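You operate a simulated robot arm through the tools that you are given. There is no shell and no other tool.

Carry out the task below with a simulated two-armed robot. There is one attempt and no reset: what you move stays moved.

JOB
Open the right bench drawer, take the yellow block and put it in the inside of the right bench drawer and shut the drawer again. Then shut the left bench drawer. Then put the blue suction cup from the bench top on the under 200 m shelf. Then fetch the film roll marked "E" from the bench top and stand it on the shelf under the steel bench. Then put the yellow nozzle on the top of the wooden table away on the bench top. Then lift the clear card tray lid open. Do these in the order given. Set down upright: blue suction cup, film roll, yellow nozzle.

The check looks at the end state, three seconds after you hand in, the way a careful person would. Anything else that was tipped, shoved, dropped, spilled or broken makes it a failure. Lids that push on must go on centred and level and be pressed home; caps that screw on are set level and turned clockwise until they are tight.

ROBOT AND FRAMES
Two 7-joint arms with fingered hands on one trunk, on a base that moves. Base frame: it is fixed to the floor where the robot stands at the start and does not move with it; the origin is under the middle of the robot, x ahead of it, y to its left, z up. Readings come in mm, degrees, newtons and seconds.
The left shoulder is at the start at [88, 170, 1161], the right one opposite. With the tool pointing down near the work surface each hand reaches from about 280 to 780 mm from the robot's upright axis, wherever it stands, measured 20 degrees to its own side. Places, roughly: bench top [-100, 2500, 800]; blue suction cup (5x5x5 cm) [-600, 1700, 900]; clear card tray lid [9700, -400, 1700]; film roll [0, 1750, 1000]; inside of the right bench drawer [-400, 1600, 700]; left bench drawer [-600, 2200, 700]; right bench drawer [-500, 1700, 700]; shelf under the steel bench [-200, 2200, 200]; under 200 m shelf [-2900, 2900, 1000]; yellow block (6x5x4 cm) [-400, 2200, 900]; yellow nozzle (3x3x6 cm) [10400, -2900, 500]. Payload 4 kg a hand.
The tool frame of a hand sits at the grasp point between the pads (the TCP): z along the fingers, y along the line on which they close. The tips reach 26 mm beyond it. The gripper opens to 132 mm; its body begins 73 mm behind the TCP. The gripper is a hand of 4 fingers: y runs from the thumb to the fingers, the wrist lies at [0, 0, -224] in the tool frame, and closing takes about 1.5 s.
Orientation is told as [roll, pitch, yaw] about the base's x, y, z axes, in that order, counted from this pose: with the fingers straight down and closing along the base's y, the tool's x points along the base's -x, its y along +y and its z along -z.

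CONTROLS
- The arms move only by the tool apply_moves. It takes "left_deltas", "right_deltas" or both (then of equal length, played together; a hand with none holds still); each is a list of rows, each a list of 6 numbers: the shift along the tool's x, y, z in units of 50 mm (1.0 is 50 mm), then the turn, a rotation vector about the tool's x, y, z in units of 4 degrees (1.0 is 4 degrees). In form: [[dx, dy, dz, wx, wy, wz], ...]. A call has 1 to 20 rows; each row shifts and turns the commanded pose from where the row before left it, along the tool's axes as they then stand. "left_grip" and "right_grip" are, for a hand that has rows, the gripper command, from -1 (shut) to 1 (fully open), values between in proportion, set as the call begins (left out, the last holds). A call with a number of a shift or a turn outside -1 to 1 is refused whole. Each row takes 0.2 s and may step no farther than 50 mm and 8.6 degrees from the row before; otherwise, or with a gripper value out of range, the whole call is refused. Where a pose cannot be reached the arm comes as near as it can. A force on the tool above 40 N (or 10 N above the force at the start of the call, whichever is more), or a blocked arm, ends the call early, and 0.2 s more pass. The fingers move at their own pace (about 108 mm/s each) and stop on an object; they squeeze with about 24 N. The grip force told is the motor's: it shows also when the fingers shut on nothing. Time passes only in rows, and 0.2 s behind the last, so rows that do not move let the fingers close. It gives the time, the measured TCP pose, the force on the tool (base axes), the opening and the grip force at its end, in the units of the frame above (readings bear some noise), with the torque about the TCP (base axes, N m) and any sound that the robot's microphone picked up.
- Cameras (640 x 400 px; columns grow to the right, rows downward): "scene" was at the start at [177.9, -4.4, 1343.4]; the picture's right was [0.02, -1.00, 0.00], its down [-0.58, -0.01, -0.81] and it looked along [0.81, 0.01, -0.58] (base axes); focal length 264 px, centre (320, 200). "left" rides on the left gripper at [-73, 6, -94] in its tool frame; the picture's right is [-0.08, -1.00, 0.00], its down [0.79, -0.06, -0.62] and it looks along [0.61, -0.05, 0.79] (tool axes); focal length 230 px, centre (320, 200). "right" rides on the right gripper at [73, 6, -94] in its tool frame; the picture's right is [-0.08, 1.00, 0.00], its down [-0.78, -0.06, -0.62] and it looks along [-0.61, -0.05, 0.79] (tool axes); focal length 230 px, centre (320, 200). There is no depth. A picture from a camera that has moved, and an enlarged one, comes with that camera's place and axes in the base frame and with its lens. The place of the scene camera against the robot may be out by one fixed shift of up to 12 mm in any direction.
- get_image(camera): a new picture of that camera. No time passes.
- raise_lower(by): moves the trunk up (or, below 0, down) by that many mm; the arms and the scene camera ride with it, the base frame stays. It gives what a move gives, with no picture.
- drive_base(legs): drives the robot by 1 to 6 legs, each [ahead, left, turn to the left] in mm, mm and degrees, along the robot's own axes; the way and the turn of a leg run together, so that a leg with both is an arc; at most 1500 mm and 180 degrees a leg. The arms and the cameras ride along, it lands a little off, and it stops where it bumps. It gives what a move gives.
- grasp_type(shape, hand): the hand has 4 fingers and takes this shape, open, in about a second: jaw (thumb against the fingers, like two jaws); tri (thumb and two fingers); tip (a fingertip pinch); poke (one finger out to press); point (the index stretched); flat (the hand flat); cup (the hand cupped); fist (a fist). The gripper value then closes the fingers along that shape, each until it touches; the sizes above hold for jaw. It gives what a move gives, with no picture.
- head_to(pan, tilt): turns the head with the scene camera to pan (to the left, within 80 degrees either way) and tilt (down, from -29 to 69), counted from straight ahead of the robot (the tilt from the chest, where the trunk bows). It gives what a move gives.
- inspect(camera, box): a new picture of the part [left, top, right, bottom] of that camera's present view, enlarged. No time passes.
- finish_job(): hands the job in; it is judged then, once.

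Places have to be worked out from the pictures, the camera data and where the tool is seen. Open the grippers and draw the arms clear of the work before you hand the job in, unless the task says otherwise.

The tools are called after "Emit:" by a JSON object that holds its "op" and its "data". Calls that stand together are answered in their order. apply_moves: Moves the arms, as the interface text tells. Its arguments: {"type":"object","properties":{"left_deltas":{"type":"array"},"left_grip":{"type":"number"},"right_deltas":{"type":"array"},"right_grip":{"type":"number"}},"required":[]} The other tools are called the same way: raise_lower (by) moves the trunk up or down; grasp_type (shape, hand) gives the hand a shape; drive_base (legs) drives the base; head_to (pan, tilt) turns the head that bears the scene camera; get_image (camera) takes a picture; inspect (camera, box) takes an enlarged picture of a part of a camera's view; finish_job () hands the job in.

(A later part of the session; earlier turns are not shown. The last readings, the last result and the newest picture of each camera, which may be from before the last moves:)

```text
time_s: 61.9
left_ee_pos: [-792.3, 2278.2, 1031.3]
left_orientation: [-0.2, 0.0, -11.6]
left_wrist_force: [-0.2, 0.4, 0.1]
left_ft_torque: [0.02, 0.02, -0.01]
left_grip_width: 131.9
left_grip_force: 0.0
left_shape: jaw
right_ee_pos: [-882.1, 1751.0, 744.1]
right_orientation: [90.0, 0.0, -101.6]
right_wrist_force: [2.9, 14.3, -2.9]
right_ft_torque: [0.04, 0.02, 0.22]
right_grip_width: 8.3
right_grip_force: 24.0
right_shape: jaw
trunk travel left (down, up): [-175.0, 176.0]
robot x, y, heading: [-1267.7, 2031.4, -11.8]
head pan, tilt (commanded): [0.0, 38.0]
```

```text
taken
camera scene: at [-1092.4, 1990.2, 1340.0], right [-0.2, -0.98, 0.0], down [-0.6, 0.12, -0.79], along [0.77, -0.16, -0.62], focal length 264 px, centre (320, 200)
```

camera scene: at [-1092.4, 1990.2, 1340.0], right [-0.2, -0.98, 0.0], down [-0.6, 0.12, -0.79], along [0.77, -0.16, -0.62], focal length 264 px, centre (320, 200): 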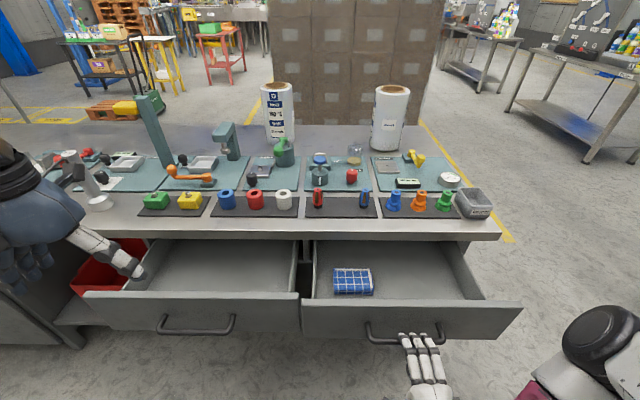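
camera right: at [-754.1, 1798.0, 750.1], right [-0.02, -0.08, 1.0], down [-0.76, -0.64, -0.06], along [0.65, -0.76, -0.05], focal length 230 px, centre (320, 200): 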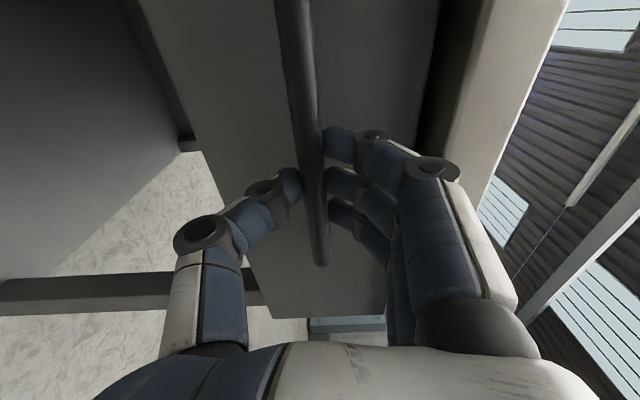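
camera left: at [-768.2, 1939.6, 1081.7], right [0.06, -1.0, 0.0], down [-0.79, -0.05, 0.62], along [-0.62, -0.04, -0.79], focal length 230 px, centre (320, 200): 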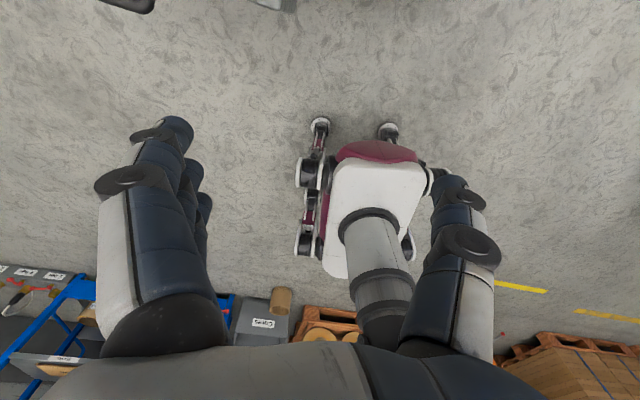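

The drawer is open about 210 mm (a checkered box lies inside). I release the handle and withdraw the right hand.

Emit:
{"op": "apply_moves", "data": {"right_deltas": [[0, 0, 0, 0, 0, 0], [0, 0, 0, 0, 0, 0], [0, 0, 0, 0, 0, 0]], "right_grip": -0.25}}

Emit:
{"op": "apply_moves", "data": {"right_deltas": [[0, 0, -0.5, 0, 0, 0], [-0.2, 0, -0.6, 0, 0, 0], [-0.4, 0, -0.5, 0, 0, 0], [-0.8, 0, 0, 0, 0, 0], [-0.8, 0, 0, 0, 0, 0]]}}

Emit:
{"op": "get_image", "data": {"camera": "scene"}}

```text
time_s: 62.7
left_ee_pos: [-792.9, 2278.1, 1032.0]
left_orientation: [0.0, 0.0, -11.7]
left_wrist_force: [0.7, 0.0, 0.1]
left_ft_torque: [-0.03, 0.02, 0.01]
left_grip_width: 131.9
left_grip_force: 0.1
left_shape: jaw
right_ee_pos: [-884.4, 1749.2, 744.3]
right_orientation: [90.1, -0.1, -101.7]
right_wrist_force: [-0.3, -0.6, -0.3]
right_ft_torque: [0.0, 0.0, 0.01]
right_grip_width: 49.0
right_grip_force: 0.0
right_shape: jaw
trunk travel left (down, up): [-175.0, 176.0]
robot x, y, heading: [-1263.5, 2031.0, -11.6]
head pan, tilt (commanded): [0.0, 38.0]
```

```text
time_s: 63.9
left_ee_pos: [-792.9, 2277.3, 1032.7]
left_orientation: [-0.1, 0.0, -11.6]
left_wrist_force: [0.7, -0.2, -0.4]
left_ft_torque: [-0.03, 0.0, -0.04]
left_grip_width: 132.0
left_grip_force: 0.0
left_shape: jaw
right_ee_pos: [-984.6, 1654.8, 742.6]
right_orientation: [90.0, 0.1, -101.6]
right_wrist_force: [-0.4, -0.5, 0.3]
right_ft_torque: [-0.03, 0.0, 0.0]
right_grip_width: 49.3
right_grip_force: 0.1
right_shape: jaw
trunk travel left (down, up): [-175.0, 176.0]
robot x, y, heading: [-1262.7, 2029.5, -12.0]
head pan, tilt (commanded): [0.0, 38.0]
```

```text
taken
camera scene: at [-1093.0, 1988.7, 1340.1], right [-0.2, -0.98, 0.0], down [-0.6, 0.13, -0.79], along [0.77, -0.16, -0.62], focal length 264 px, centre (320, 200)
```

scene: 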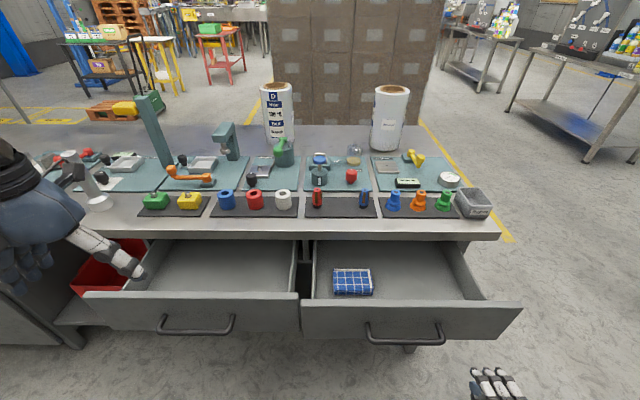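

Both drawers are open now. Next the yellow block, estimated at about (-428, 2236, ~870). I lift the right hand clear, then drive left and a bit ahead for the left hand.

Emit:
{"op": "apply_moves", "data": {"right_deltas": [[-0.4, 0.8, 0, 0, 0, 0], [-0.4, 0.8, 0, 0, 0, 0], [0, 0.9, 0, 0, 0, 0], [0, 0.9, 0, 0, 0, 0], [0, 0.9, 0, 0, 0, 0], [0, 0.5, 0, 0, 0, 0]]}}

Emit:
{"op": "drive_base", "data": {"legs": [[0, 170, -0.3], [90, 0, 0]]}}

Emit:
{"op": "get_image", "data": {"camera": "scene"}}

```text
time_s: 65.3
left_ee_pos: [-792.5, 2278.1, 1031.5]
left_orientation: [0.0, -0.1, -11.6]
left_wrist_force: [-0.4, 0.8, 0.2]
left_ft_torque: [0.01, -0.02, 0.01]
left_grip_width: 131.8
left_grip_force: 0.1
left_shape: jaw
right_ee_pos: [-989.7, 1590.2, 940.1]
right_orientation: [90.1, 0.0, -101.6]
right_wrist_force: [-0.4, -0.2, 0.9]
right_ft_torque: [0.0, -0.03, -0.01]
right_grip_width: 48.9
right_grip_force: 0.0
right_shape: jaw
right hand out of reach, approached as far as the arm can: row 5, 6
trunk travel left (down, up): [-175.0, 176.0]
robot x, y, heading: [-1264.7, 2032.0, -11.6]
head pan, tilt (commanded): [0.0, 38.0]
```

```text
time_s: 68.1
left_ee_pos: [-667.1, 2421.3, 1031.9]
left_orientation: [0.0, 0.0, -11.9]
left_wrist_force: [0.2, -0.3, -0.8]
left_ft_torque: [-0.03, 0.03, 0.03]
left_grip_width: 132.0
left_grip_force: 0.0
left_shape: jaw
right_ee_pos: [-867.8, 1735.4, 940.9]
right_orientation: [90.0, 0.0, -101.9]
right_wrist_force: [0.4, 0.0, -0.7]
right_ft_torque: [-0.01, 0.02, 0.0]
right_grip_width: 49.0
right_grip_force: 0.1
right_shape: jaw
trunk travel left (down, up): [-175.0, 176.0]
robot x, y, heading: [-1141.0, 2179.7, -12.3]
head pan, tilt (commanded): [0.0, 38.0]
```

```text
taken
camera scene: at [-967.9, 2135.4, 1339.9], right [-0.21, -0.98, 0.0], down [-0.6, 0.13, -0.79], along [0.77, -0.16, -0.62], focal length 264 px, centre (320, 200)
```

scene: 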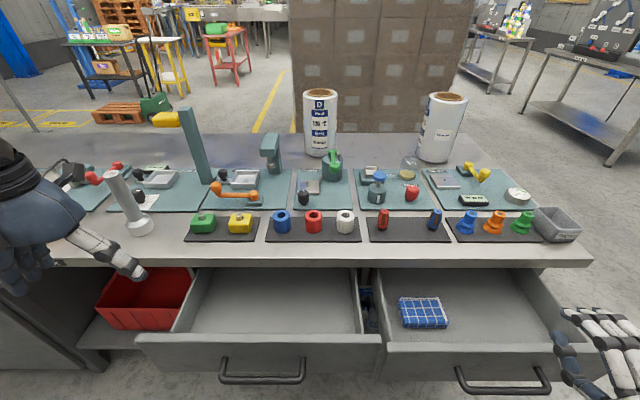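

I enlarge the block area to locate it exactly.

Emit:
{"op": "inspect", "data": {"camera": "scene", "box": [180, 190, 300, 265]}}

Emit:
{"op": "inspect", "data": {"camera": "scene", "box": [400, 60, 640, 210]}}

```text
5.33 times, centred on (240, 228) of scene
camera zoom: at [-967.9, 2135.4, 1339.9], right [-0.21, -0.98, 0.0], down [-0.6, 0.13, -0.79], along [0.77, -0.16, -0.62], focal length 1410 px, centre (747, 53)
```

zoom: 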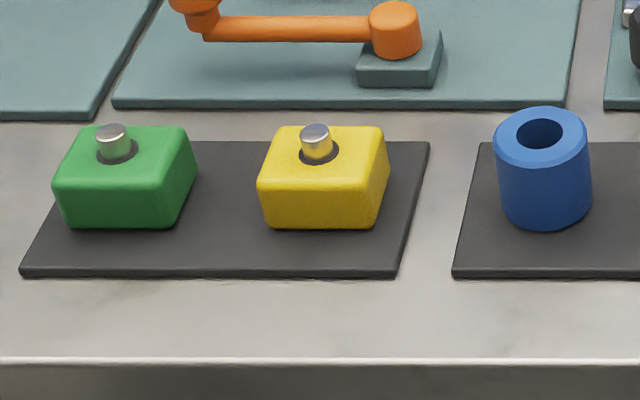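

```text
2.67 times, centred on (520, 135) of scene
camera zoom: at [-967.9, 2135.4, 1339.9], right [-0.21, -0.98, 0.0], down [-0.6, 0.13, -0.79], along [0.77, -0.16, -0.62], focal length 705 px, centre (-213, 373)
```

zoom: 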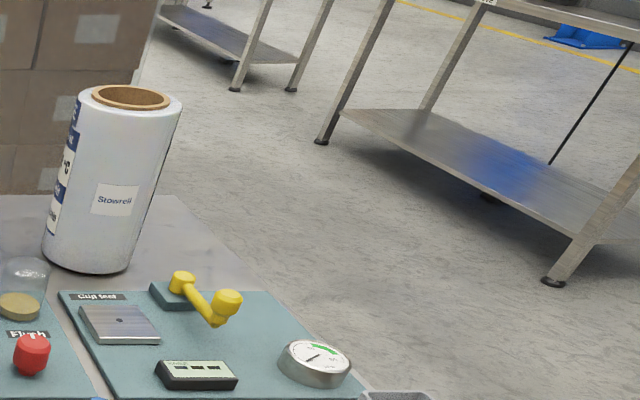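

The block centre is estimated at about 690 mm ahead and 199 mm left of the robot axis. I move the left hand above it at a safe height and check with both cameras.

Emit:
{"op": "apply_moves", "data": {"left_deltas": [[-0.79, -0.386, 0.1, 0, 0, 0], [-0.79, -0.386, 0.1, 0, 0, 0], [-0.79, -0.386, 0.2, 0, 0, 0], [-0.79, -0.386, 0.2, 0, 0, 0], [-0.79, -0.386, 0.2, 0, 0, 0], [-0.79, -0.386, 0.2, 0, 0, 0], [-0.76, -0.386, 0.2, 0, 0, 0]], "left_grip": 0.5}}

Emit:
{"op": "get_image", "data": {"camera": "scene"}}

Emit:
{"op": "get_image", "data": {"camera": "left"}}

```text
time_s: 69.7
left_ee_pos: [-427.2, 2230.6, 969.3]
left_orientation: [0.0, 0.1, -12.0]
left_wrist_force: [0.6, 0.2, 0.1]
left_ft_torque: [0.0, 0.03, 0.01]
left_grip_width: 99.3
left_grip_force: 0.1
left_shape: jaw
right_ee_pos: [-867.9, 1736.0, 939.5]
right_orientation: [89.9, -0.1, -101.9]
right_wrist_force: [0.0, -0.6, -0.5]
right_ft_torque: [-0.03, 0.01, 0.04]
right_grip_width: 49.1
right_grip_force: 0.0
right_shape: jaw
trunk travel left (down, up): [-175.0, 176.0]
robot x, y, heading: [-1141.5, 2177.4, -12.1]
head pan, tilt (commanded): [0.0, 38.0]
```

```text
taken
camera scene: at [-968.1, 2134.7, 1339.8], right [-0.21, -0.98, 0.0], down [-0.6, 0.13, -0.79], along [0.77, -0.16, -0.62], focal length 264 px, centre (320, 200)
```

scene: 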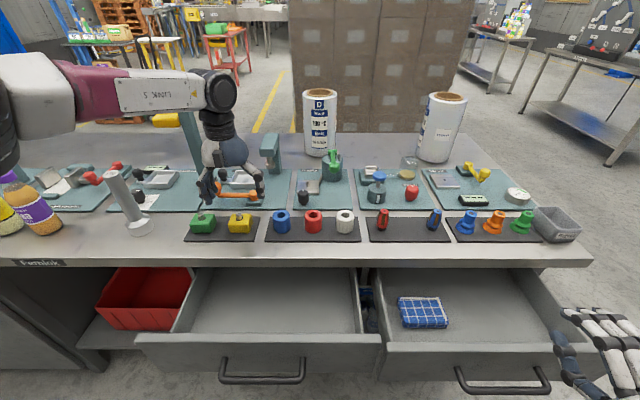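

```text
taken
camera left: at [-353.8, 2221.1, 1061.8], right [-0.13, -0.99, 0.0], down [-0.78, 0.1, 0.62], along [-0.61, 0.08, -0.79], focal length 230 px, centre (320, 200)
```

left: 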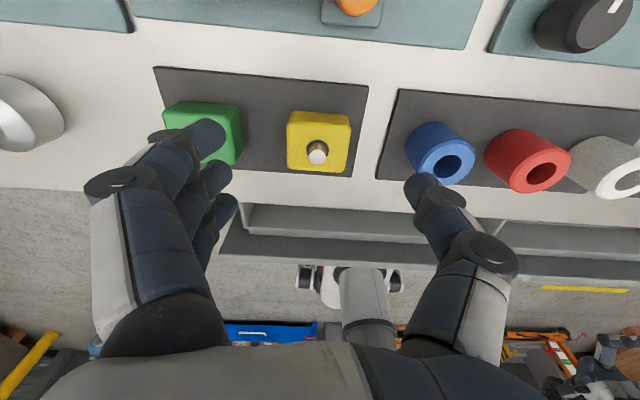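

Triangulation puts the block's stud at about (-433, 2234, 898). The neighbours are close on the left/right, so I turn the left hand 90° to close front-to-back instead.

Emit:
{"op": "apply_moves", "data": {"left_deltas": [[0.13, 0.04, 0, 0, 0, 1], [0, 0, 0, 0, 0, 1], [0, 0, 0, 0, 0, 1], [0, 0, 0, 0, 0, 1], [0, 0, 0, 0, 0, 1], [0, 0, 0, 0, 0, 1], [0, 0, 0, 0, 0, 1], [0, 0, 0, 0, 0, 1], [0, 0, 0, 0, 0, 1], [0, 0, 0, 0, 0, 1], [0, 0, 0, 0, 0, 1], [0, 0, 0, 0, 0, 1], [0, 0, 0, 0, 0, 1], [0, 0, 0, 0, 0, 1], [0, 0, 0, 0, 0, 1], [0, 0, 0, 0, 0, 1], [0, 0, 0, 0, 0, 1], [0, 0, 0, 0, 0, 1], [0, 0, 0, 0, 0, 1], [0, 0, 0, 0, 0, 1]], "left_grip": 0.15}}

Emit:
{"op": "apply_moves", "data": {"left_deltas": [[0, 0, 0, 0, 0, 1], [0, 0, 0, 0, 0, 1], [0, 0, 0, 0, 0, 0.5]]}}

Emit:
{"op": "get_image", "data": {"camera": "left"}}

Emit:
{"op": "get_image", "data": {"camera": "scene"}}

```text
time_s: 73.9
left_ee_pos: [-432.2, 2236.4, 970.8]
left_orientation: [0.0, 0.1, -92.1]
left_wrist_force: [0.0, 0.3, -0.6]
left_ft_torque: [-0.03, -0.04, 0.01]
left_grip_width: 76.4
left_grip_force: 0.1
left_shape: jaw
right_ee_pos: [-868.5, 1735.8, 940.3]
right_orientation: [90.1, 0.0, -101.9]
right_wrist_force: [-0.6, -0.3, -0.2]
right_ft_torque: [0.02, 0.01, 0.0]
right_grip_width: 49.2
right_grip_force: 0.0
right_shape: jaw
trunk travel left (down, up): [-175.0, 176.0]
robot x, y, heading: [-1143.3, 2179.3, -12.2]
head pan, tilt (commanded): [0.0, 38.0]
```

```text
time_s: 74.7
left_ee_pos: [-431.2, 2236.8, 971.8]
left_orientation: [0.0, 0.0, -102.0]
left_wrist_force: [-0.1, -0.4, 0.2]
left_ft_torque: [0.02, 0.01, 0.02]
left_grip_width: 76.5
left_grip_force: 0.0
left_shape: jaw
right_ee_pos: [-867.5, 1735.9, 940.6]
right_orientation: [90.1, 0.0, -101.8]
right_wrist_force: [-0.5, 0.1, 0.4]
right_ft_torque: [-0.01, -0.01, 0.01]
right_grip_width: 48.9
right_grip_force: 0.0
right_shape: jaw
trunk travel left (down, up): [-175.0, 176.0]
robot x, y, heading: [-1143.7, 2180.6, -11.9]
head pan, tilt (commanded): [0.0, 38.0]
```

```text
taken
camera left: at [-440.7, 2163.3, 1064.9], right [-0.99, 0.13, 0.0], down [0.1, 0.78, 0.62], along [0.08, 0.61, -0.79], focal length 230 px, centre (320, 200)
```

left: 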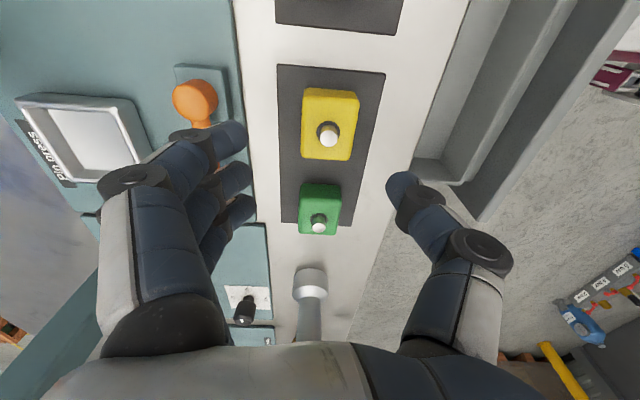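

```text
taken
camera scene: at [-969.1, 2135.7, 1340.1], right [-0.21, -0.98, 0.0], down [-0.6, 0.13, -0.79], along [0.77, -0.17, -0.62], focal length 264 px, centre (320, 200)
```

scene: 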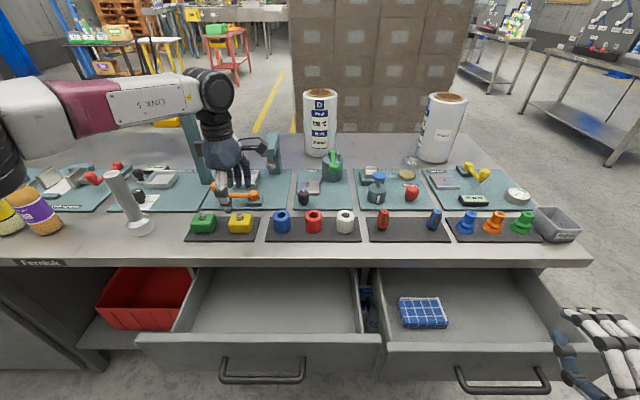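

The view shows the block slightly towards me from the grasp axis (about 6 mm) and 5 mm right. I correct, narrow the opening to ~66 mm, and descend partway.

Emit:
{"op": "apply_moves", "data": {"left_deltas": [[-0.1, -0.13, 0.4, 0, 0, 0], [0, 0, 0.5, 0, 0, 0], [0, 0, 0.3, 0, 0, 0], [0, 0, 0, 0, 0, 0]], "left_grip": 0.0}}

Emit:
{"op": "get_image", "data": {"camera": "left"}}

Emit:
{"op": "inspect", "data": {"camera": "scene", "box": [180, 120, 300, 245]}}

```text
time_s: 75.7
left_ee_pos: [-440.0, 2233.9, 913.0]
left_orientation: [0.1, 0.0, -102.0]
left_wrist_force: [-0.8, -0.2, 0.3]
left_ft_torque: [0.0, -0.02, 0.0]
left_grip_width: 66.6
left_grip_force: 0.1
left_shape: jaw
right_ee_pos: [-868.5, 1736.5, 940.4]
right_orientation: [90.2, 0.1, -101.9]
right_wrist_force: [0.6, -0.4, 0.3]
right_ft_torque: [0.0, -0.02, 0.02]
right_grip_width: 49.3
right_grip_force: 0.0
right_shape: jaw
trunk travel left (down, up): [-175.0, 176.0]
robot x, y, heading: [-1142.3, 2177.9, -12.1]
head pan, tilt (commanded): [0.0, 38.0]
```

```text
taken
camera left: at [-447.7, 2160.4, 1005.4], right [-0.99, 0.13, 0.0], down [0.1, 0.78, 0.62], along [0.08, 0.61, -0.79], focal length 230 px, centre (320, 200)
```

left: 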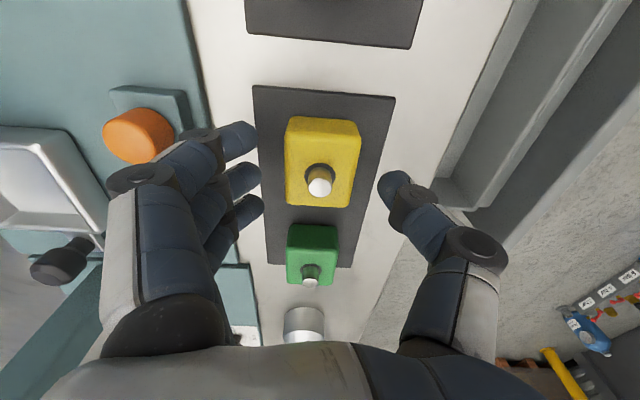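

```text
3.20 times, centred on (240, 182) of scene
camera zoom: at [-969.2, 2135.7, 1340.1], right [-0.21, -0.98, 0.0], down [-0.6, 0.13, -0.79], along [0.77, -0.17, -0.62], focal length 846 px, centre (576, 256)
```

zoom: 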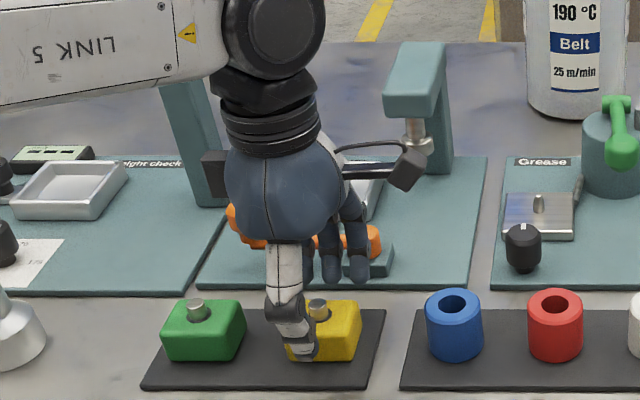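

The block is well centred between the fingers. I descend the remaining ~28 mm and close.

Emit:
{"op": "apply_moves", "data": {"left_deltas": [[0, 0, 0.2, 0, 0, 0], [0, 0, 0.2, 0, 0, 0], [0, 0, 0.18, 0, 0, 0]]}}

Emit:
{"op": "apply_moves", "data": {"left_deltas": [[0, 0, 0, 0, 0, 0], [0, 0, 0, 0, 0, 0], [0, 0, 0, 0, 0, 0], [0, 0, 0, 0, 0, 0], [0, 0, 0, 0, 0, 0], [0, 0, 0, 0, 0, 0]], "left_grip": -1}}

Emit:
{"op": "get_image", "data": {"camera": "left"}}

```text
time_s: 76.5
left_ee_pos: [-439.5, 2231.8, 882.8]
left_orientation: [0.1, 0.0, -102.1]
left_wrist_force: [1.0, 0.9, 0.5]
left_ft_torque: [-0.01, -0.07, -0.01]
left_grip_width: 66.8
left_grip_force: 0.1
left_shape: jaw
right_ee_pos: [-868.0, 1735.8, 940.8]
right_orientation: [90.2, 0.0, -101.9]
right_wrist_force: [-0.5, 0.0, -0.1]
right_ft_torque: [-0.03, 0.02, -0.03]
right_grip_width: 49.2
right_grip_force: 0.1
right_shape: jaw
trunk travel left (down, up): [-175.0, 176.0]
robot x, y, heading: [-1142.4, 2177.3, -12.2]
head pan, tilt (commanded): [0.0, 38.0]
```

```text
time_s: 77.9
left_ee_pos: [-439.0, 2232.8, 883.9]
left_orientation: [0.0, 0.0, -102.1]
left_wrist_force: [1.4, -0.7, 2.3]
left_ft_torque: [0.0, -0.14, 0.01]
left_grip_width: 40.2
left_grip_force: 23.8
left_shape: jaw
right_ee_pos: [-867.4, 1736.8, 939.7]
right_orientation: [90.0, -0.1, -101.9]
right_wrist_force: [-1.0, 0.4, -0.5]
right_ft_torque: [0.01, 0.03, 0.05]
right_grip_width: 49.0
right_grip_force: 0.1
right_shape: jaw
trunk travel left (down, up): [-175.0, 176.0]
robot x, y, heading: [-1147.6, 2182.1, -12.0]
head pan, tilt (commanded): [0.0, 38.0]
```

```text
taken
camera left: at [-447.5, 2159.6, 976.0], right [-0.99, 0.13, 0.0], down [0.1, 0.78, 0.62], along [0.08, 0.61, -0.79], focal length 230 px, centre (320, 200)
```

left: 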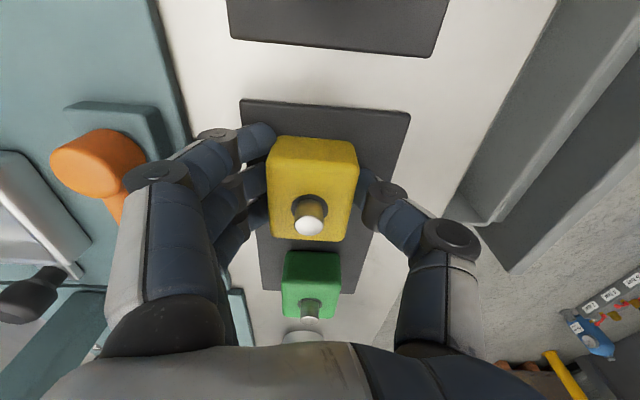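

Block gripped (40 mm, 23.8 N). I lift it up 110 mm.

Emit:
{"op": "apply_moves", "data": {"left_deltas": [[0, 0, -0.3, 0, 0, 0], [0, 0, -0.6, 0, 0, 0], [0, 0, -0.7, 0, 0, 0], [0, 0, -0.6, 0, 0, 0], [0, 0, 0, 0, 0, 0]], "left_grip": -1}}

Emit:
{"op": "get_image", "data": {"camera": "left"}}

Emit:
{"op": "get_image", "data": {"camera": "scene"}}

```text
time_s: 79.1
left_ee_pos: [-439.4, 2232.3, 992.2]
left_orientation: [0.0, 0.1, -102.0]
left_wrist_force: [0.1, 0.8, -0.8]
left_ft_torque: [-0.03, 0.0, 0.01]
left_grip_width: 40.5
left_grip_force: 24.1
left_shape: jaw
right_ee_pos: [-868.8, 1736.0, 939.8]
right_orientation: [90.2, 0.1, -101.9]
right_wrist_force: [0.8, 0.4, -1.0]
right_ft_torque: [0.02, 0.02, -0.02]
right_grip_width: 49.1
right_grip_force: 0.0
right_shape: jaw
trunk travel left (down, up): [-175.0, 176.0]
robot x, y, heading: [-1142.0, 2184.3, -12.2]
head pan, tilt (commanded): [0.0, 38.0]
```

```text
taken
camera left: at [-448.8, 2158.7, 1085.4], right [-0.99, 0.13, 0.0], down [0.1, 0.78, 0.62], along [0.08, 0.61, -0.79], focal length 230 px, centre (320, 200)
```

left: 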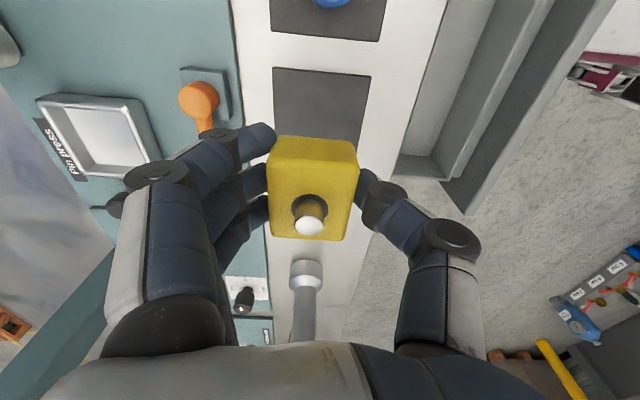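

```text
taken
camera scene: at [-968.7, 2135.7, 1339.9], right [-0.21, -0.98, 0.0], down [-0.6, 0.13, -0.79], along [0.77, -0.17, -0.62], focal length 264 px, centre (320, 200)
```

scene: 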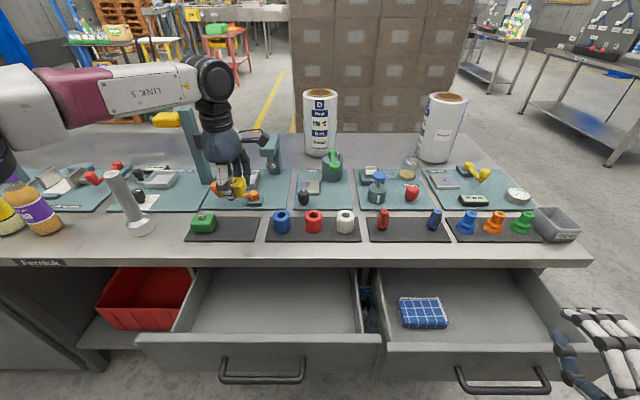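

The block is held firmly. I retract the hand over the drawers, turn it back to close along the bench, and then drive right to the right drawer.

Emit:
{"op": "apply_moves", "data": {"left_deltas": [[0, -0.7, 0, 0, 0, -1], [0, -0.7, 0, 0, 0, -1], [0.05, -0.7, 0, 0, 0, -1], [0.1, -0.7, 0, 0, 0, -1], [0.2, -0.6, 0, 0, 0, -1], [0, 0, 0, 0, 0, -1], [0, 0, 0, 0, 0, -1], [0, 0, 0, 0, 0, -1], [0, 0, 0, 0, 0, -1], [0, 0, 0, 0, 0, -1], [0, 0, 0, 0, 0, -1], [0, 0, 0, 0, 0, -1], [0, 0, 0, 0, 0, -1], [0, 0, 0, 0, 0, -1], [0, 0, 0, 0, 0, -1], [0, 0, 0, 0, 0, -1], [0, 0, 0, 0, 0, -1], [0, 0, 0, 0, 0, -1], [0, 0, 0, 0, 0, -1], [0, 0, 0, 0, 0, -1]], "left_grip": -1}}

Emit:
{"op": "apply_moves", "data": {"left_deltas": [[0, 0, 0, 0, 0, -1], [0, 0, 0, 0, 0, -1], [0, 0, 0, 0, 0, -0.5]]}}

Emit:
{"op": "drive_base", "data": {"legs": [[0, -560, 0]]}}

Emit:
{"op": "get_image", "data": {"camera": "scene"}}

Emit:
{"op": "get_image", "data": {"camera": "left"}}

```text
time_s: 83.3
left_ee_pos: [-609.0, 2262.3, 992.7]
left_orientation: [-0.1, 0.1, -21.9]
left_wrist_force: [0.2, -0.7, -1.1]
left_ft_torque: [-0.03, -0.01, -0.03]
left_grip_width: 40.5
left_grip_force: 24.1
left_shape: jaw
right_ee_pos: [-867.1, 1736.6, 940.6]
right_orientation: [90.1, 0.0, -102.0]
right_wrist_force: [-0.8, 0.6, 0.3]
right_ft_torque: [-0.02, -0.02, -0.01]
right_grip_width: 49.2
right_grip_force: 0.0
right_shape: jaw
trunk travel left (down, up): [-175.0, 176.0]
robot x, y, heading: [-1139.5, 2180.5, -12.0]
head pan, tilt (commanded): [0.0, 38.0]
```

```text
time_s: 84.1
left_ee_pos: [-609.8, 2263.9, 993.9]
left_orientation: [0.0, 0.0, -11.9]
left_wrist_force: [-0.6, -0.2, 0.3]
left_ft_torque: [0.02, -0.02, -0.03]
left_grip_width: 40.2
left_grip_force: 24.3
left_shape: jaw
right_ee_pos: [-867.9, 1737.3, 940.5]
right_orientation: [90.1, 0.0, -101.9]
right_wrist_force: [0.2, -0.5, 0.1]
right_ft_torque: [-0.01, 0.02, 0.03]
right_grip_width: 49.0
right_grip_force: 0.1
right_shape: jaw
trunk travel left (down, up): [-175.0, 176.0]
robot x, y, heading: [-1141.4, 2176.5, -12.0]
head pan, tilt (commanded): [0.0, 38.0]
```

```text
time_s: 89.5
left_ee_pos: [-728.1, 1707.9, 992.4]
left_orientation: [0.0, 0.0, -12.2]
left_wrist_force: [-0.2, -0.6, -1.2]
left_ft_torque: [0.03, 0.0, -0.01]
left_grip_width: 40.2
left_grip_force: 24.1
left_shape: jaw
right_ee_pos: [-991.5, 1182.9, 939.0]
right_orientation: [90.0, 0.0, -102.2]
right_wrist_force: [0.3, 0.2, 0.2]
right_ft_torque: [0.0, 0.0, 0.0]
right_grip_width: 49.1
right_grip_force: 0.0
right_shape: jaw
trunk travel left (down, up): [-175.0, 176.0]
robot x, y, heading: [-1260.9, 1629.8, -12.7]
head pan, tilt (commanded): [0.0, 38.0]
```

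```text
taken
camera scene: at [-1089.3, 1582.3, 1340.1], right [-0.22, -0.98, 0.0], down [-0.6, 0.13, -0.79], along [0.77, -0.17, -0.62], focal length 264 px, centre (320, 200)
```

scene: 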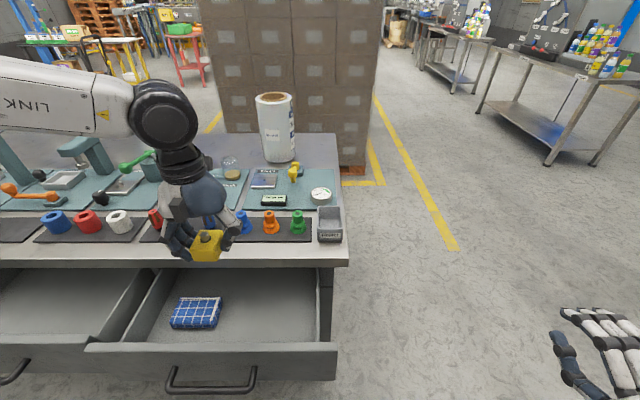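

```text
taken
camera left: at [-655.3, 1696.9, 1085.6], right [-0.14, -0.99, 0.0], down [-0.78, 0.11, 0.62], along [-0.61, 0.08, -0.79], focal length 230 px, centre (320, 200)
```

left: 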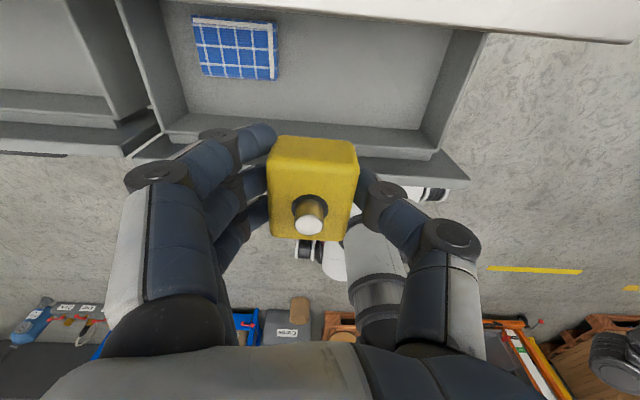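

The block hangs in front of the open drawer; the free floor of the drawer is to the right of the checkered box. I shift right 70 mm and lower to just above the drawer.

Emit:
{"op": "apply_moves", "data": {"left_deltas": [[0, -0.7, 0.2, 0, 0, 0], [0, -0.7, 0.5, 0, 0, 0], [0, 0, 0.8, 0, 0, 0], [0, 0, 0.8, 0, 0, 0], [0, 0, 0.7, 0, 0, 0], [0, 0, 0.3, 0, 0, 0]], "left_grip": -1}}

Emit:
{"op": "get_image", "data": {"camera": "scene"}}

Emit:
{"op": "get_image", "data": {"camera": "left"}}

```text
time_s: 91.0
left_ee_pos: [-743.9, 1638.7, 828.4]
left_orientation: [0.0, 0.0, -12.3]
left_wrist_force: [0.0, -0.1, -2.1]
left_ft_torque: [0.01, 0.0, 0.04]
left_grip_width: 40.2
left_grip_force: 24.1
left_shape: jaw
right_ee_pos: [-991.0, 1182.3, 940.3]
right_orientation: [90.1, 0.0, -102.4]
right_wrist_force: [-0.5, 0.5, -0.8]
right_ft_torque: [-0.02, 0.01, -0.03]
right_grip_width: 49.1
right_grip_force: 0.0
right_shape: jaw
trunk travel left (down, up): [-175.0, 176.0]
robot x, y, heading: [-1259.9, 1628.1, -12.6]
head pan, tilt (commanded): [0.0, 38.0]
```

```text
taken
camera scene: at [-1089.3, 1582.4, 1340.1], right [-0.22, -0.98, 0.0], down [-0.6, 0.13, -0.79], along [0.77, -0.17, -0.62], focal length 264 px, centre (320, 200)
```

scene: 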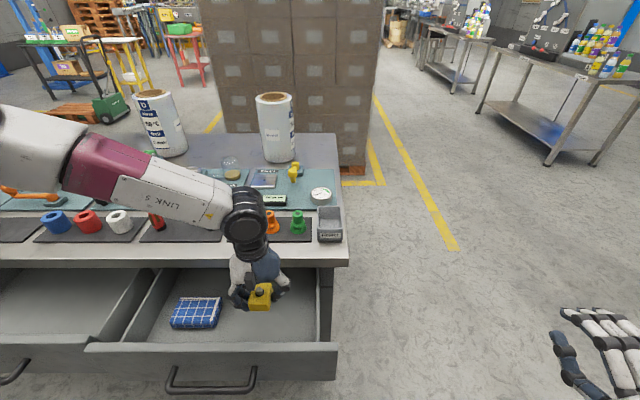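

```text
taken
camera left: at [-669.9, 1628.2, 921.2], right [-0.14, -0.99, 0.0], down [-0.78, 0.11, 0.62], along [-0.61, 0.08, -0.79], focal length 230 px, centre (320, 200)
```

left: 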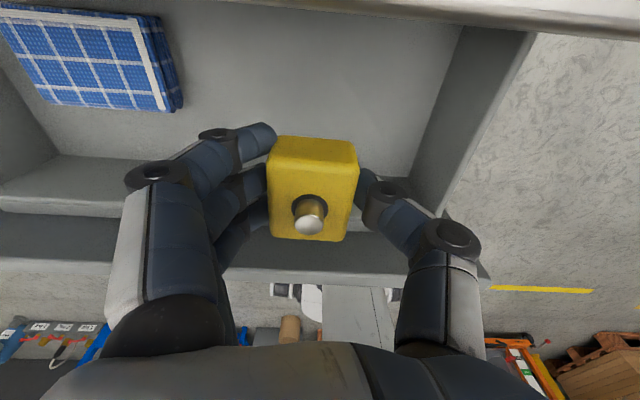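

The hand's camera box sticks out on the far side and could hit the bench top edge when lowering. I raise 65 mm, shift left 30 mm and turn the hand 90° so the camera points to the side.

Emit:
{"op": "apply_moves", "data": {"left_deltas": [[0, 0.2, -0.8, 0, 0, 0], [0, 0.4, -0.5, 0, 0, 0], [0, 0, 0, 0, 0, 1], [0, 0, 0, 0, 0, 1], [0, 0, 0, 0, 0, 1], [0, 0, 0, 0, 0, 1], [0, 0, 0, 0, 0, 1], [0, 0, 0, 0, 0, 1], [0, 0, 0, 0, 0, 1], [0, 0, 0, 0, 0, 1], [0, 0, 0, 0, 0, 1], [0, 0, 0, 0, 0, 1], [0, 0, 0, 0, 0, 1], [0, 0, 0, 0, 0, 1], [0, 0, 0, 0, 0, 1], [0, 0, 0, 0, 0, 1], [0, 0, 0, 0, 0, 1], [0, 0, 0, 0, 0, 1], [0, 0, 0, 0, 0, 1], [0, 0, 0, 0, 0, 1]], "left_grip": -1}}

Emit:
{"op": "apply_moves", "data": {"left_deltas": [[0, 0, 0, 0, 0, 1], [0, 0, 0, 0, 0, 1], [0, 0, 0, 0, 0, 1], [0, 0, 0, 0, 0, 1], [0, 0, 0, 0, 0, 0.5]]}}

Emit:
{"op": "get_image", "data": {"camera": "scene"}}

Emit:
{"op": "get_image", "data": {"camera": "left"}}

```text
time_s: 95.2
left_ee_pos: [-738.7, 1668.8, 892.5]
left_orientation: [0.0, 0.1, -84.4]
left_wrist_force: [-0.7, 0.1, -0.7]
left_ft_torque: [0.0, -0.02, 0.02]
left_grip_width: 40.5
left_grip_force: 24.1
left_shape: jaw
right_ee_pos: [-991.5, 1182.4, 940.1]
right_orientation: [90.1, -0.1, -102.2]
right_wrist_force: [-0.1, 0.7, 0.3]
right_ft_torque: [0.01, -0.02, -0.02]
right_grip_width: 49.3
right_grip_force: 0.0
right_shape: jaw
trunk travel left (down, up): [-175.0, 176.0]
robot x, y, heading: [-1260.4, 1625.8, -12.7]
head pan, tilt (commanded): [0.0, 38.0]
```

```text
time_s: 96.3
left_ee_pos: [-736.7, 1668.6, 892.0]
left_orientation: [0.0, -0.1, -102.4]
left_wrist_force: [-0.1, -0.3, 0.0]
left_ft_torque: [0.0, -0.02, -0.01]
left_grip_width: 40.2
left_grip_force: 23.9
left_shape: jaw
right_ee_pos: [-991.8, 1182.1, 940.6]
right_orientation: [90.1, 0.0, -102.3]
right_wrist_force: [-0.6, -0.2, 0.3]
right_ft_torque: [0.03, -0.01, -0.03]
right_grip_width: 49.0
right_grip_force: 0.0
right_shape: jaw
trunk travel left (down, up): [-175.0, 176.0]
robot x, y, heading: [-1258.7, 1627.4, -12.7]
head pan, tilt (commanded): [0.0, 38.0]
```

```text
taken
camera scene: at [-1089.3, 1582.4, 1340.1], right [-0.22, -0.98, 0.0], down [-0.6, 0.13, -0.79], along [0.77, -0.17, -0.62], focal length 264 px, centre (320, 200)
```

scene: 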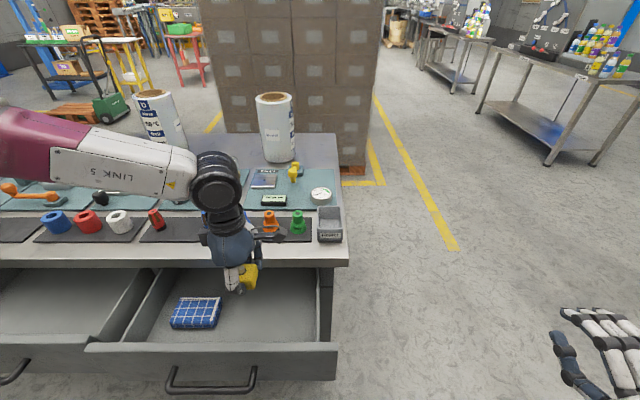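

```text
taken
camera left: at [-746.6, 1595.8, 985.5], right [-0.99, 0.14, 0.0], down [0.11, 0.78, 0.62], along [0.08, 0.61, -0.79], focal length 230 px, centre (320, 200)
```

left: 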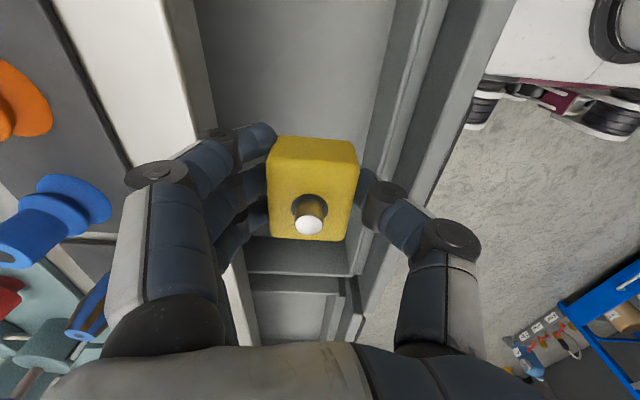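

I enlarge the left-hand view to judge the clearance to the drawer's front panel and the bench edge.

Emit:
{"op": "inspect", "data": {"camera": "left", "box": [160, 0, 520, 260]}}

Emit:
{"op": "inspect", "data": {"camera": "scene", "box": [80, 220, 360, 395]}}

```text
1.54 times, centred on (340, 130) of left
camera zoom: at [-746.6, 1595.8, 985.5], right [-0.99, 0.14, 0.0], down [0.11, 0.78, 0.62], along [0.08, 0.61, -0.79], focal length 354 px, centre (289, 308)
```

zoom: 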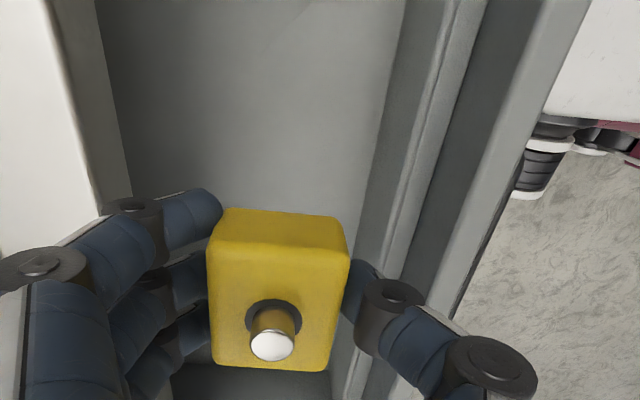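

```text
2.29 times, centred on (220, 308) of scene
camera zoom: at [-1089.3, 1582.4, 1340.1], right [-0.22, -0.98, 0.0], down [-0.6, 0.13, -0.79], along [0.77, -0.17, -0.62], focal length 604 px, centre (549, -46)
```

zoom: 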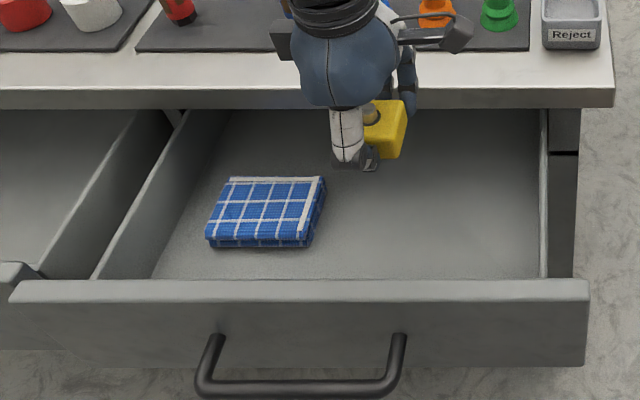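

The drawer's inner front wall leaves too little room for the hand. I lift the left hand with the block out of the way and turn the right hand to point down so that it can pinch the drawer's front panel and pull it open further.

Emit:
{"op": "apply_moves", "data": {"left_deltas": [[0, 0, -0.5, 0, 0, 0], [0.3, 0, -0.5, 0, 0, 0], [0.3, 0, -0.5, 0, 0, 0], [0.3, 0, -0.5, 0, 0, 0], [0.3, 0, 0, 0, 0, 0], [0, 0, 0, 0, 0, 0], [0, 0, 0, 0, 0, 0], [0, 0, 0, 0, 0, 0], [0, 0, 0, 0, 0, 0], [0, 0, 0, 0, 0, 0], [0, 0, 0, 0, 0, 0], [0, 0, 0, 0, 0, 0], [0, 0, 0, 0, 0, 0], [0, 0, 0, 0, 0, 0], [0, 0, 0, 0, 0, 0], [0, 0, 0, 0, 0, 0], [0, 0, 0, 0, 0, 0], [0, 0, 0, 0, 0, 0], [0, 0, 0, 0, 0, 0], [0, 0, 0, 0, 0, 0]], "left_grip": -1, "right_deltas": [[0, 0, 0, 1, 0, 0], [0, 0, 0, 1, 0, 0], [0, 0, 0, 1, 0, 0], [0, 0, 0, 1, 0, 0], [0, 0, 0, 1, 0, 0], [0, 0, 0, 1, 0, 0], [0, 0, 0, 1, 0, 0], [0, 0, 0, 1, 0, 0], [0, 0, 0, 1, 0, 0], [0, 0, 0, 1, 0, 0], [0, 0, 0, 1, 0, 0], [0, 0, 0, 1, 0, 0], [0, 0, 0, 1, 0, 0], [0, 0, 0, 1, 0, 0], [0, 0, 0, 1, 0, 0], [0, 0, 0, 1, 0, 0], [0, 0, 0, 1, 0, 0], [0, 0, 0, 1, 0, 0], [0, 0, 0, 1, 0, 0], [0, 0, 0, 1, 0, 0]], "right_grip": 0.1}}

Emit:
{"op": "apply_moves", "data": {"right_deltas": [[0, 0, 0, 1, 0, 0], [0, 0, 0, 1, 0, 0], [0, 0, 0, 0.5, 0, 0]]}}

Emit:
{"op": "get_image", "data": {"camera": "scene"}}

```text
time_s: 100.5
left_ee_pos: [-725.6, 1726.4, 994.5]
left_orientation: [0.1, 0.0, -102.3]
left_wrist_force: [-0.2, -0.1, -0.7]
left_ft_torque: [-0.02, -0.02, -0.02]
left_grip_width: 40.2
left_grip_force: 23.8
left_shape: jaw
right_ee_pos: [-980.2, 1124.1, 878.9]
right_orientation: [10.1, 0.0, -102.2]
right_wrist_force: [0.1, -0.2, 0.5]
right_ft_torque: [-0.02, -0.04, 0.01]
right_grip_width: 72.2
right_grip_force: 0.1
right_shape: jaw
right hand out of reach, approached as far as the arm can: row 1, 2, 3, 4, 5, 6, 7, 8, 9, 11
trunk travel left (down, up): [-175.0, 176.0]
robot x, y, heading: [-1264.4, 1627.1, -12.8]
head pan, tilt (commanded): [0.0, 38.0]
```

```text
time_s: 101.3
left_ee_pos: [-725.4, 1727.5, 992.2]
left_orientation: [0.0, 0.0, -102.3]
left_wrist_force: [0.5, 0.1, -1.0]
left_ft_torque: [0.01, 0.01, 0.02]
left_grip_width: 39.8
left_grip_force: 24.0
left_shape: jaw
right_ee_pos: [-979.1, 1126.0, 879.1]
right_orientation: [0.0, -0.1, -102.2]
right_wrist_force: [-0.2, -0.1, -0.8]
right_ft_torque: [-0.02, -0.01, -0.02]
right_grip_width: 72.0
right_grip_force: 0.0
right_shape: jaw
trunk travel left (down, up): [-175.0, 176.0]
robot x, y, heading: [-1260.0, 1627.3, -12.6]
head pan, tilt (commanded): [0.0, 38.0]
```

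```text
taken
camera scene: at [-1089.5, 1582.1, 1340.1], right [-0.22, -0.98, 0.0], down [-0.6, 0.13, -0.79], along [0.77, -0.17, -0.62], focal length 264 px, centre (320, 200)
```

scene: 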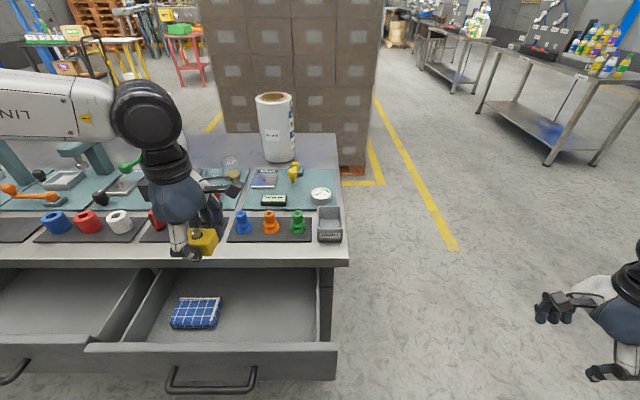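

I bring the right hand over the front panel (about 400 mm ahead, slightly left of centre), tips still above it.

Emit:
{"op": "apply_moves", "data": {"right_deltas": [[0.9, 0.03, 0, 0, 0, 0], [0.9, 0.03, 0, 0, 0, 0], [0.9, 0.03, 0, 0, 0, 0], [0.9, 0.03, 0, 0, 0, 0], [0.9, 0.04, 0, 0, 0, 0], [0.9, 0.04, 0, 0, 0, 0], [0.9, 0.04, 0.1, 0, 0, 0], [0.9, 0.04, 0.1, 0, 0, 0], [0.9, 0.04, 0.2, 0, 0, 0], [0.9, 0.04, 0.2, 0, 0, 0]], "right_grip": 0.1}}

Emit:
{"op": "get_image", "data": {"camera": "scene"}}

Emit:
{"op": "get_image", "data": {"camera": "right"}}

```text
time_s: 103.8
left_ee_pos: [-724.8, 1727.5, 992.6]
left_orientation: [0.0, 0.1, -102.3]
left_wrist_force: [0.1, 0.3, -1.9]
left_ft_torque: [-0.02, -0.01, 0.0]
left_grip_width: 40.0
left_grip_force: 24.4
left_shape: jaw
right_ee_pos: [-843.8, 1556.9, 874.5]
right_orientation: [0.6, 4.6, -106.1]
right_wrist_force: [0.6, -0.1, -0.5]
right_ft_torque: [-0.01, -0.01, 0.03]
right_grip_width: 71.9
right_grip_force: 0.1
right_shape: jaw
trunk travel left (down, up): [-175.0, 176.0]
robot x, y, heading: [-1262.9, 1624.9, -12.4]
head pan, tilt (commanded): [0.0, 38.0]
stopped in row 10 (right hand): the arm was blocked; the commanded pose is now the measured one
```

```text
taken
camera scene: at [-1089.6, 1582.0, 1340.1], right [-0.22, -0.98, 0.0], down [-0.6, 0.13, -0.79], along [0.77, -0.17, -0.62], focal length 264 px, centre (320, 200)
```

scene: 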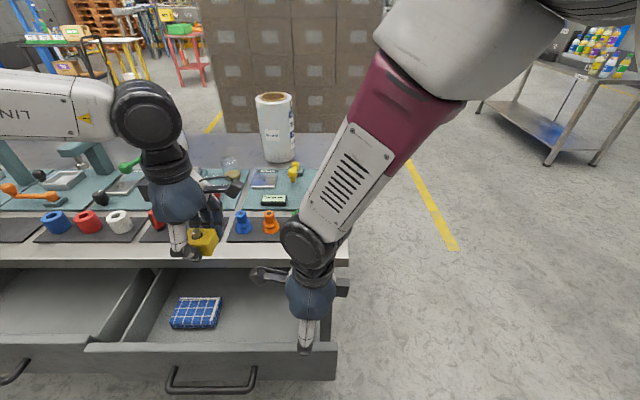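

```text
taken
camera right: at [-821.1, 1619.7, 974.6], right [0.94, -0.35, 0.0], down [-0.3, -0.78, 0.55], along [-0.19, -0.52, -0.83], focal length 230 px, centre (320, 200)
```

right: 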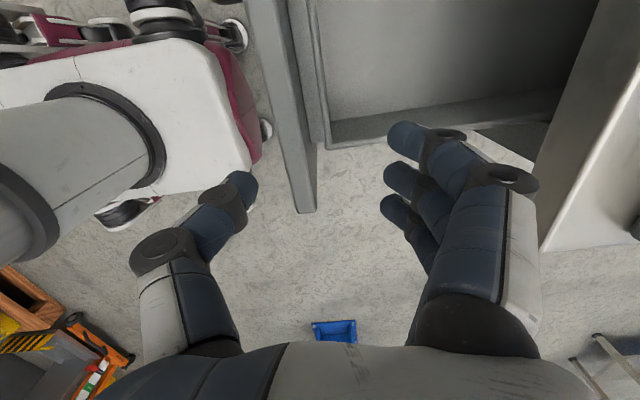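

The right arm got blocked at the end of the move but is nearly above the panel, which lies 27 mm nearer to me than the grasp axis. I shift back and lower to straddle the panel.

Emit:
{"op": "apply_moves", "data": {"right_deltas": [[0, -0.28, 0, 0, 0, 0], [0, -0.26, 0.2, 0, 0, 0], [0, 0, 0.4, 0, 0, 0], [0, 0, 0.4, 0, 0, 0]], "right_grip": 0.1}}

Emit:
{"op": "get_image", "data": {"camera": "right"}}

Emit:
{"op": "get_image", "data": {"camera": "scene"}}

```text
time_s: 105.0
left_ee_pos: [-724.4, 1727.1, 993.4]
left_orientation: [0.0, 0.0, -102.3]
left_wrist_force: [0.1, 0.7, -1.1]
left_ft_torque: [-0.02, 0.0, 0.01]
left_grip_width: 40.2
left_grip_force: 24.2
left_shape: jaw
right_ee_pos: [-848.1, 1563.4, 847.4]
right_orientation: [0.8, 8.6, -110.4]
right_wrist_force: [0.1, -0.4, 0.4]
right_ft_torque: [-0.01, 0.01, 0.0]
right_grip_width: 72.2
right_grip_force: 0.1
right_shape: jaw
trunk travel left (down, up): [-175.0, 176.0]
robot x, y, heading: [-1262.1, 1629.6, -12.6]
head pan, tilt (commanded): [0.0, 38.0]
stopped in row 4 (right hand): the arm was blocked; the commanded pose is now the measured one
```

```text
taken
camera right: at [-822.5, 1617.8, 951.4], right [0.91, -0.42, 0.0], down [-0.37, -0.79, 0.49], along [-0.2, -0.45, -0.87], focal length 230 px, centre (320, 200)
```

right: 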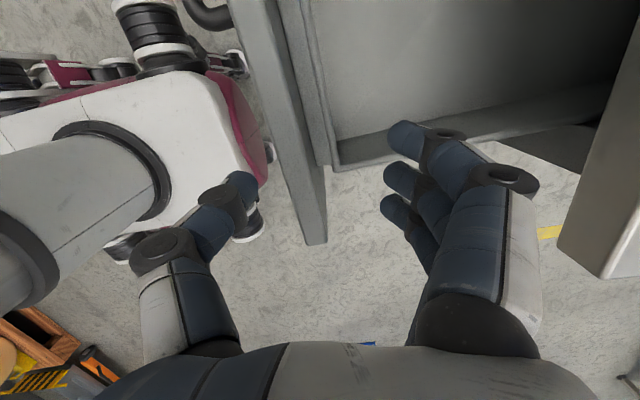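

```text
taken
camera scene: at [-1089.7, 1582.2, 1340.2], right [-0.22, -0.98, 0.0], down [-0.6, 0.13, -0.79], along [0.77, -0.17, -0.62], focal length 264 px, centre (320, 200)
```

scene: 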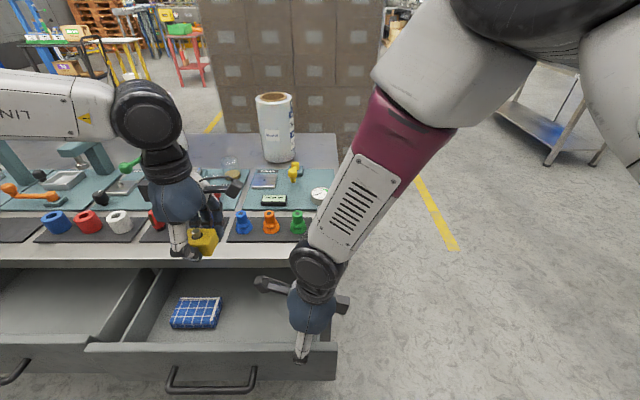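

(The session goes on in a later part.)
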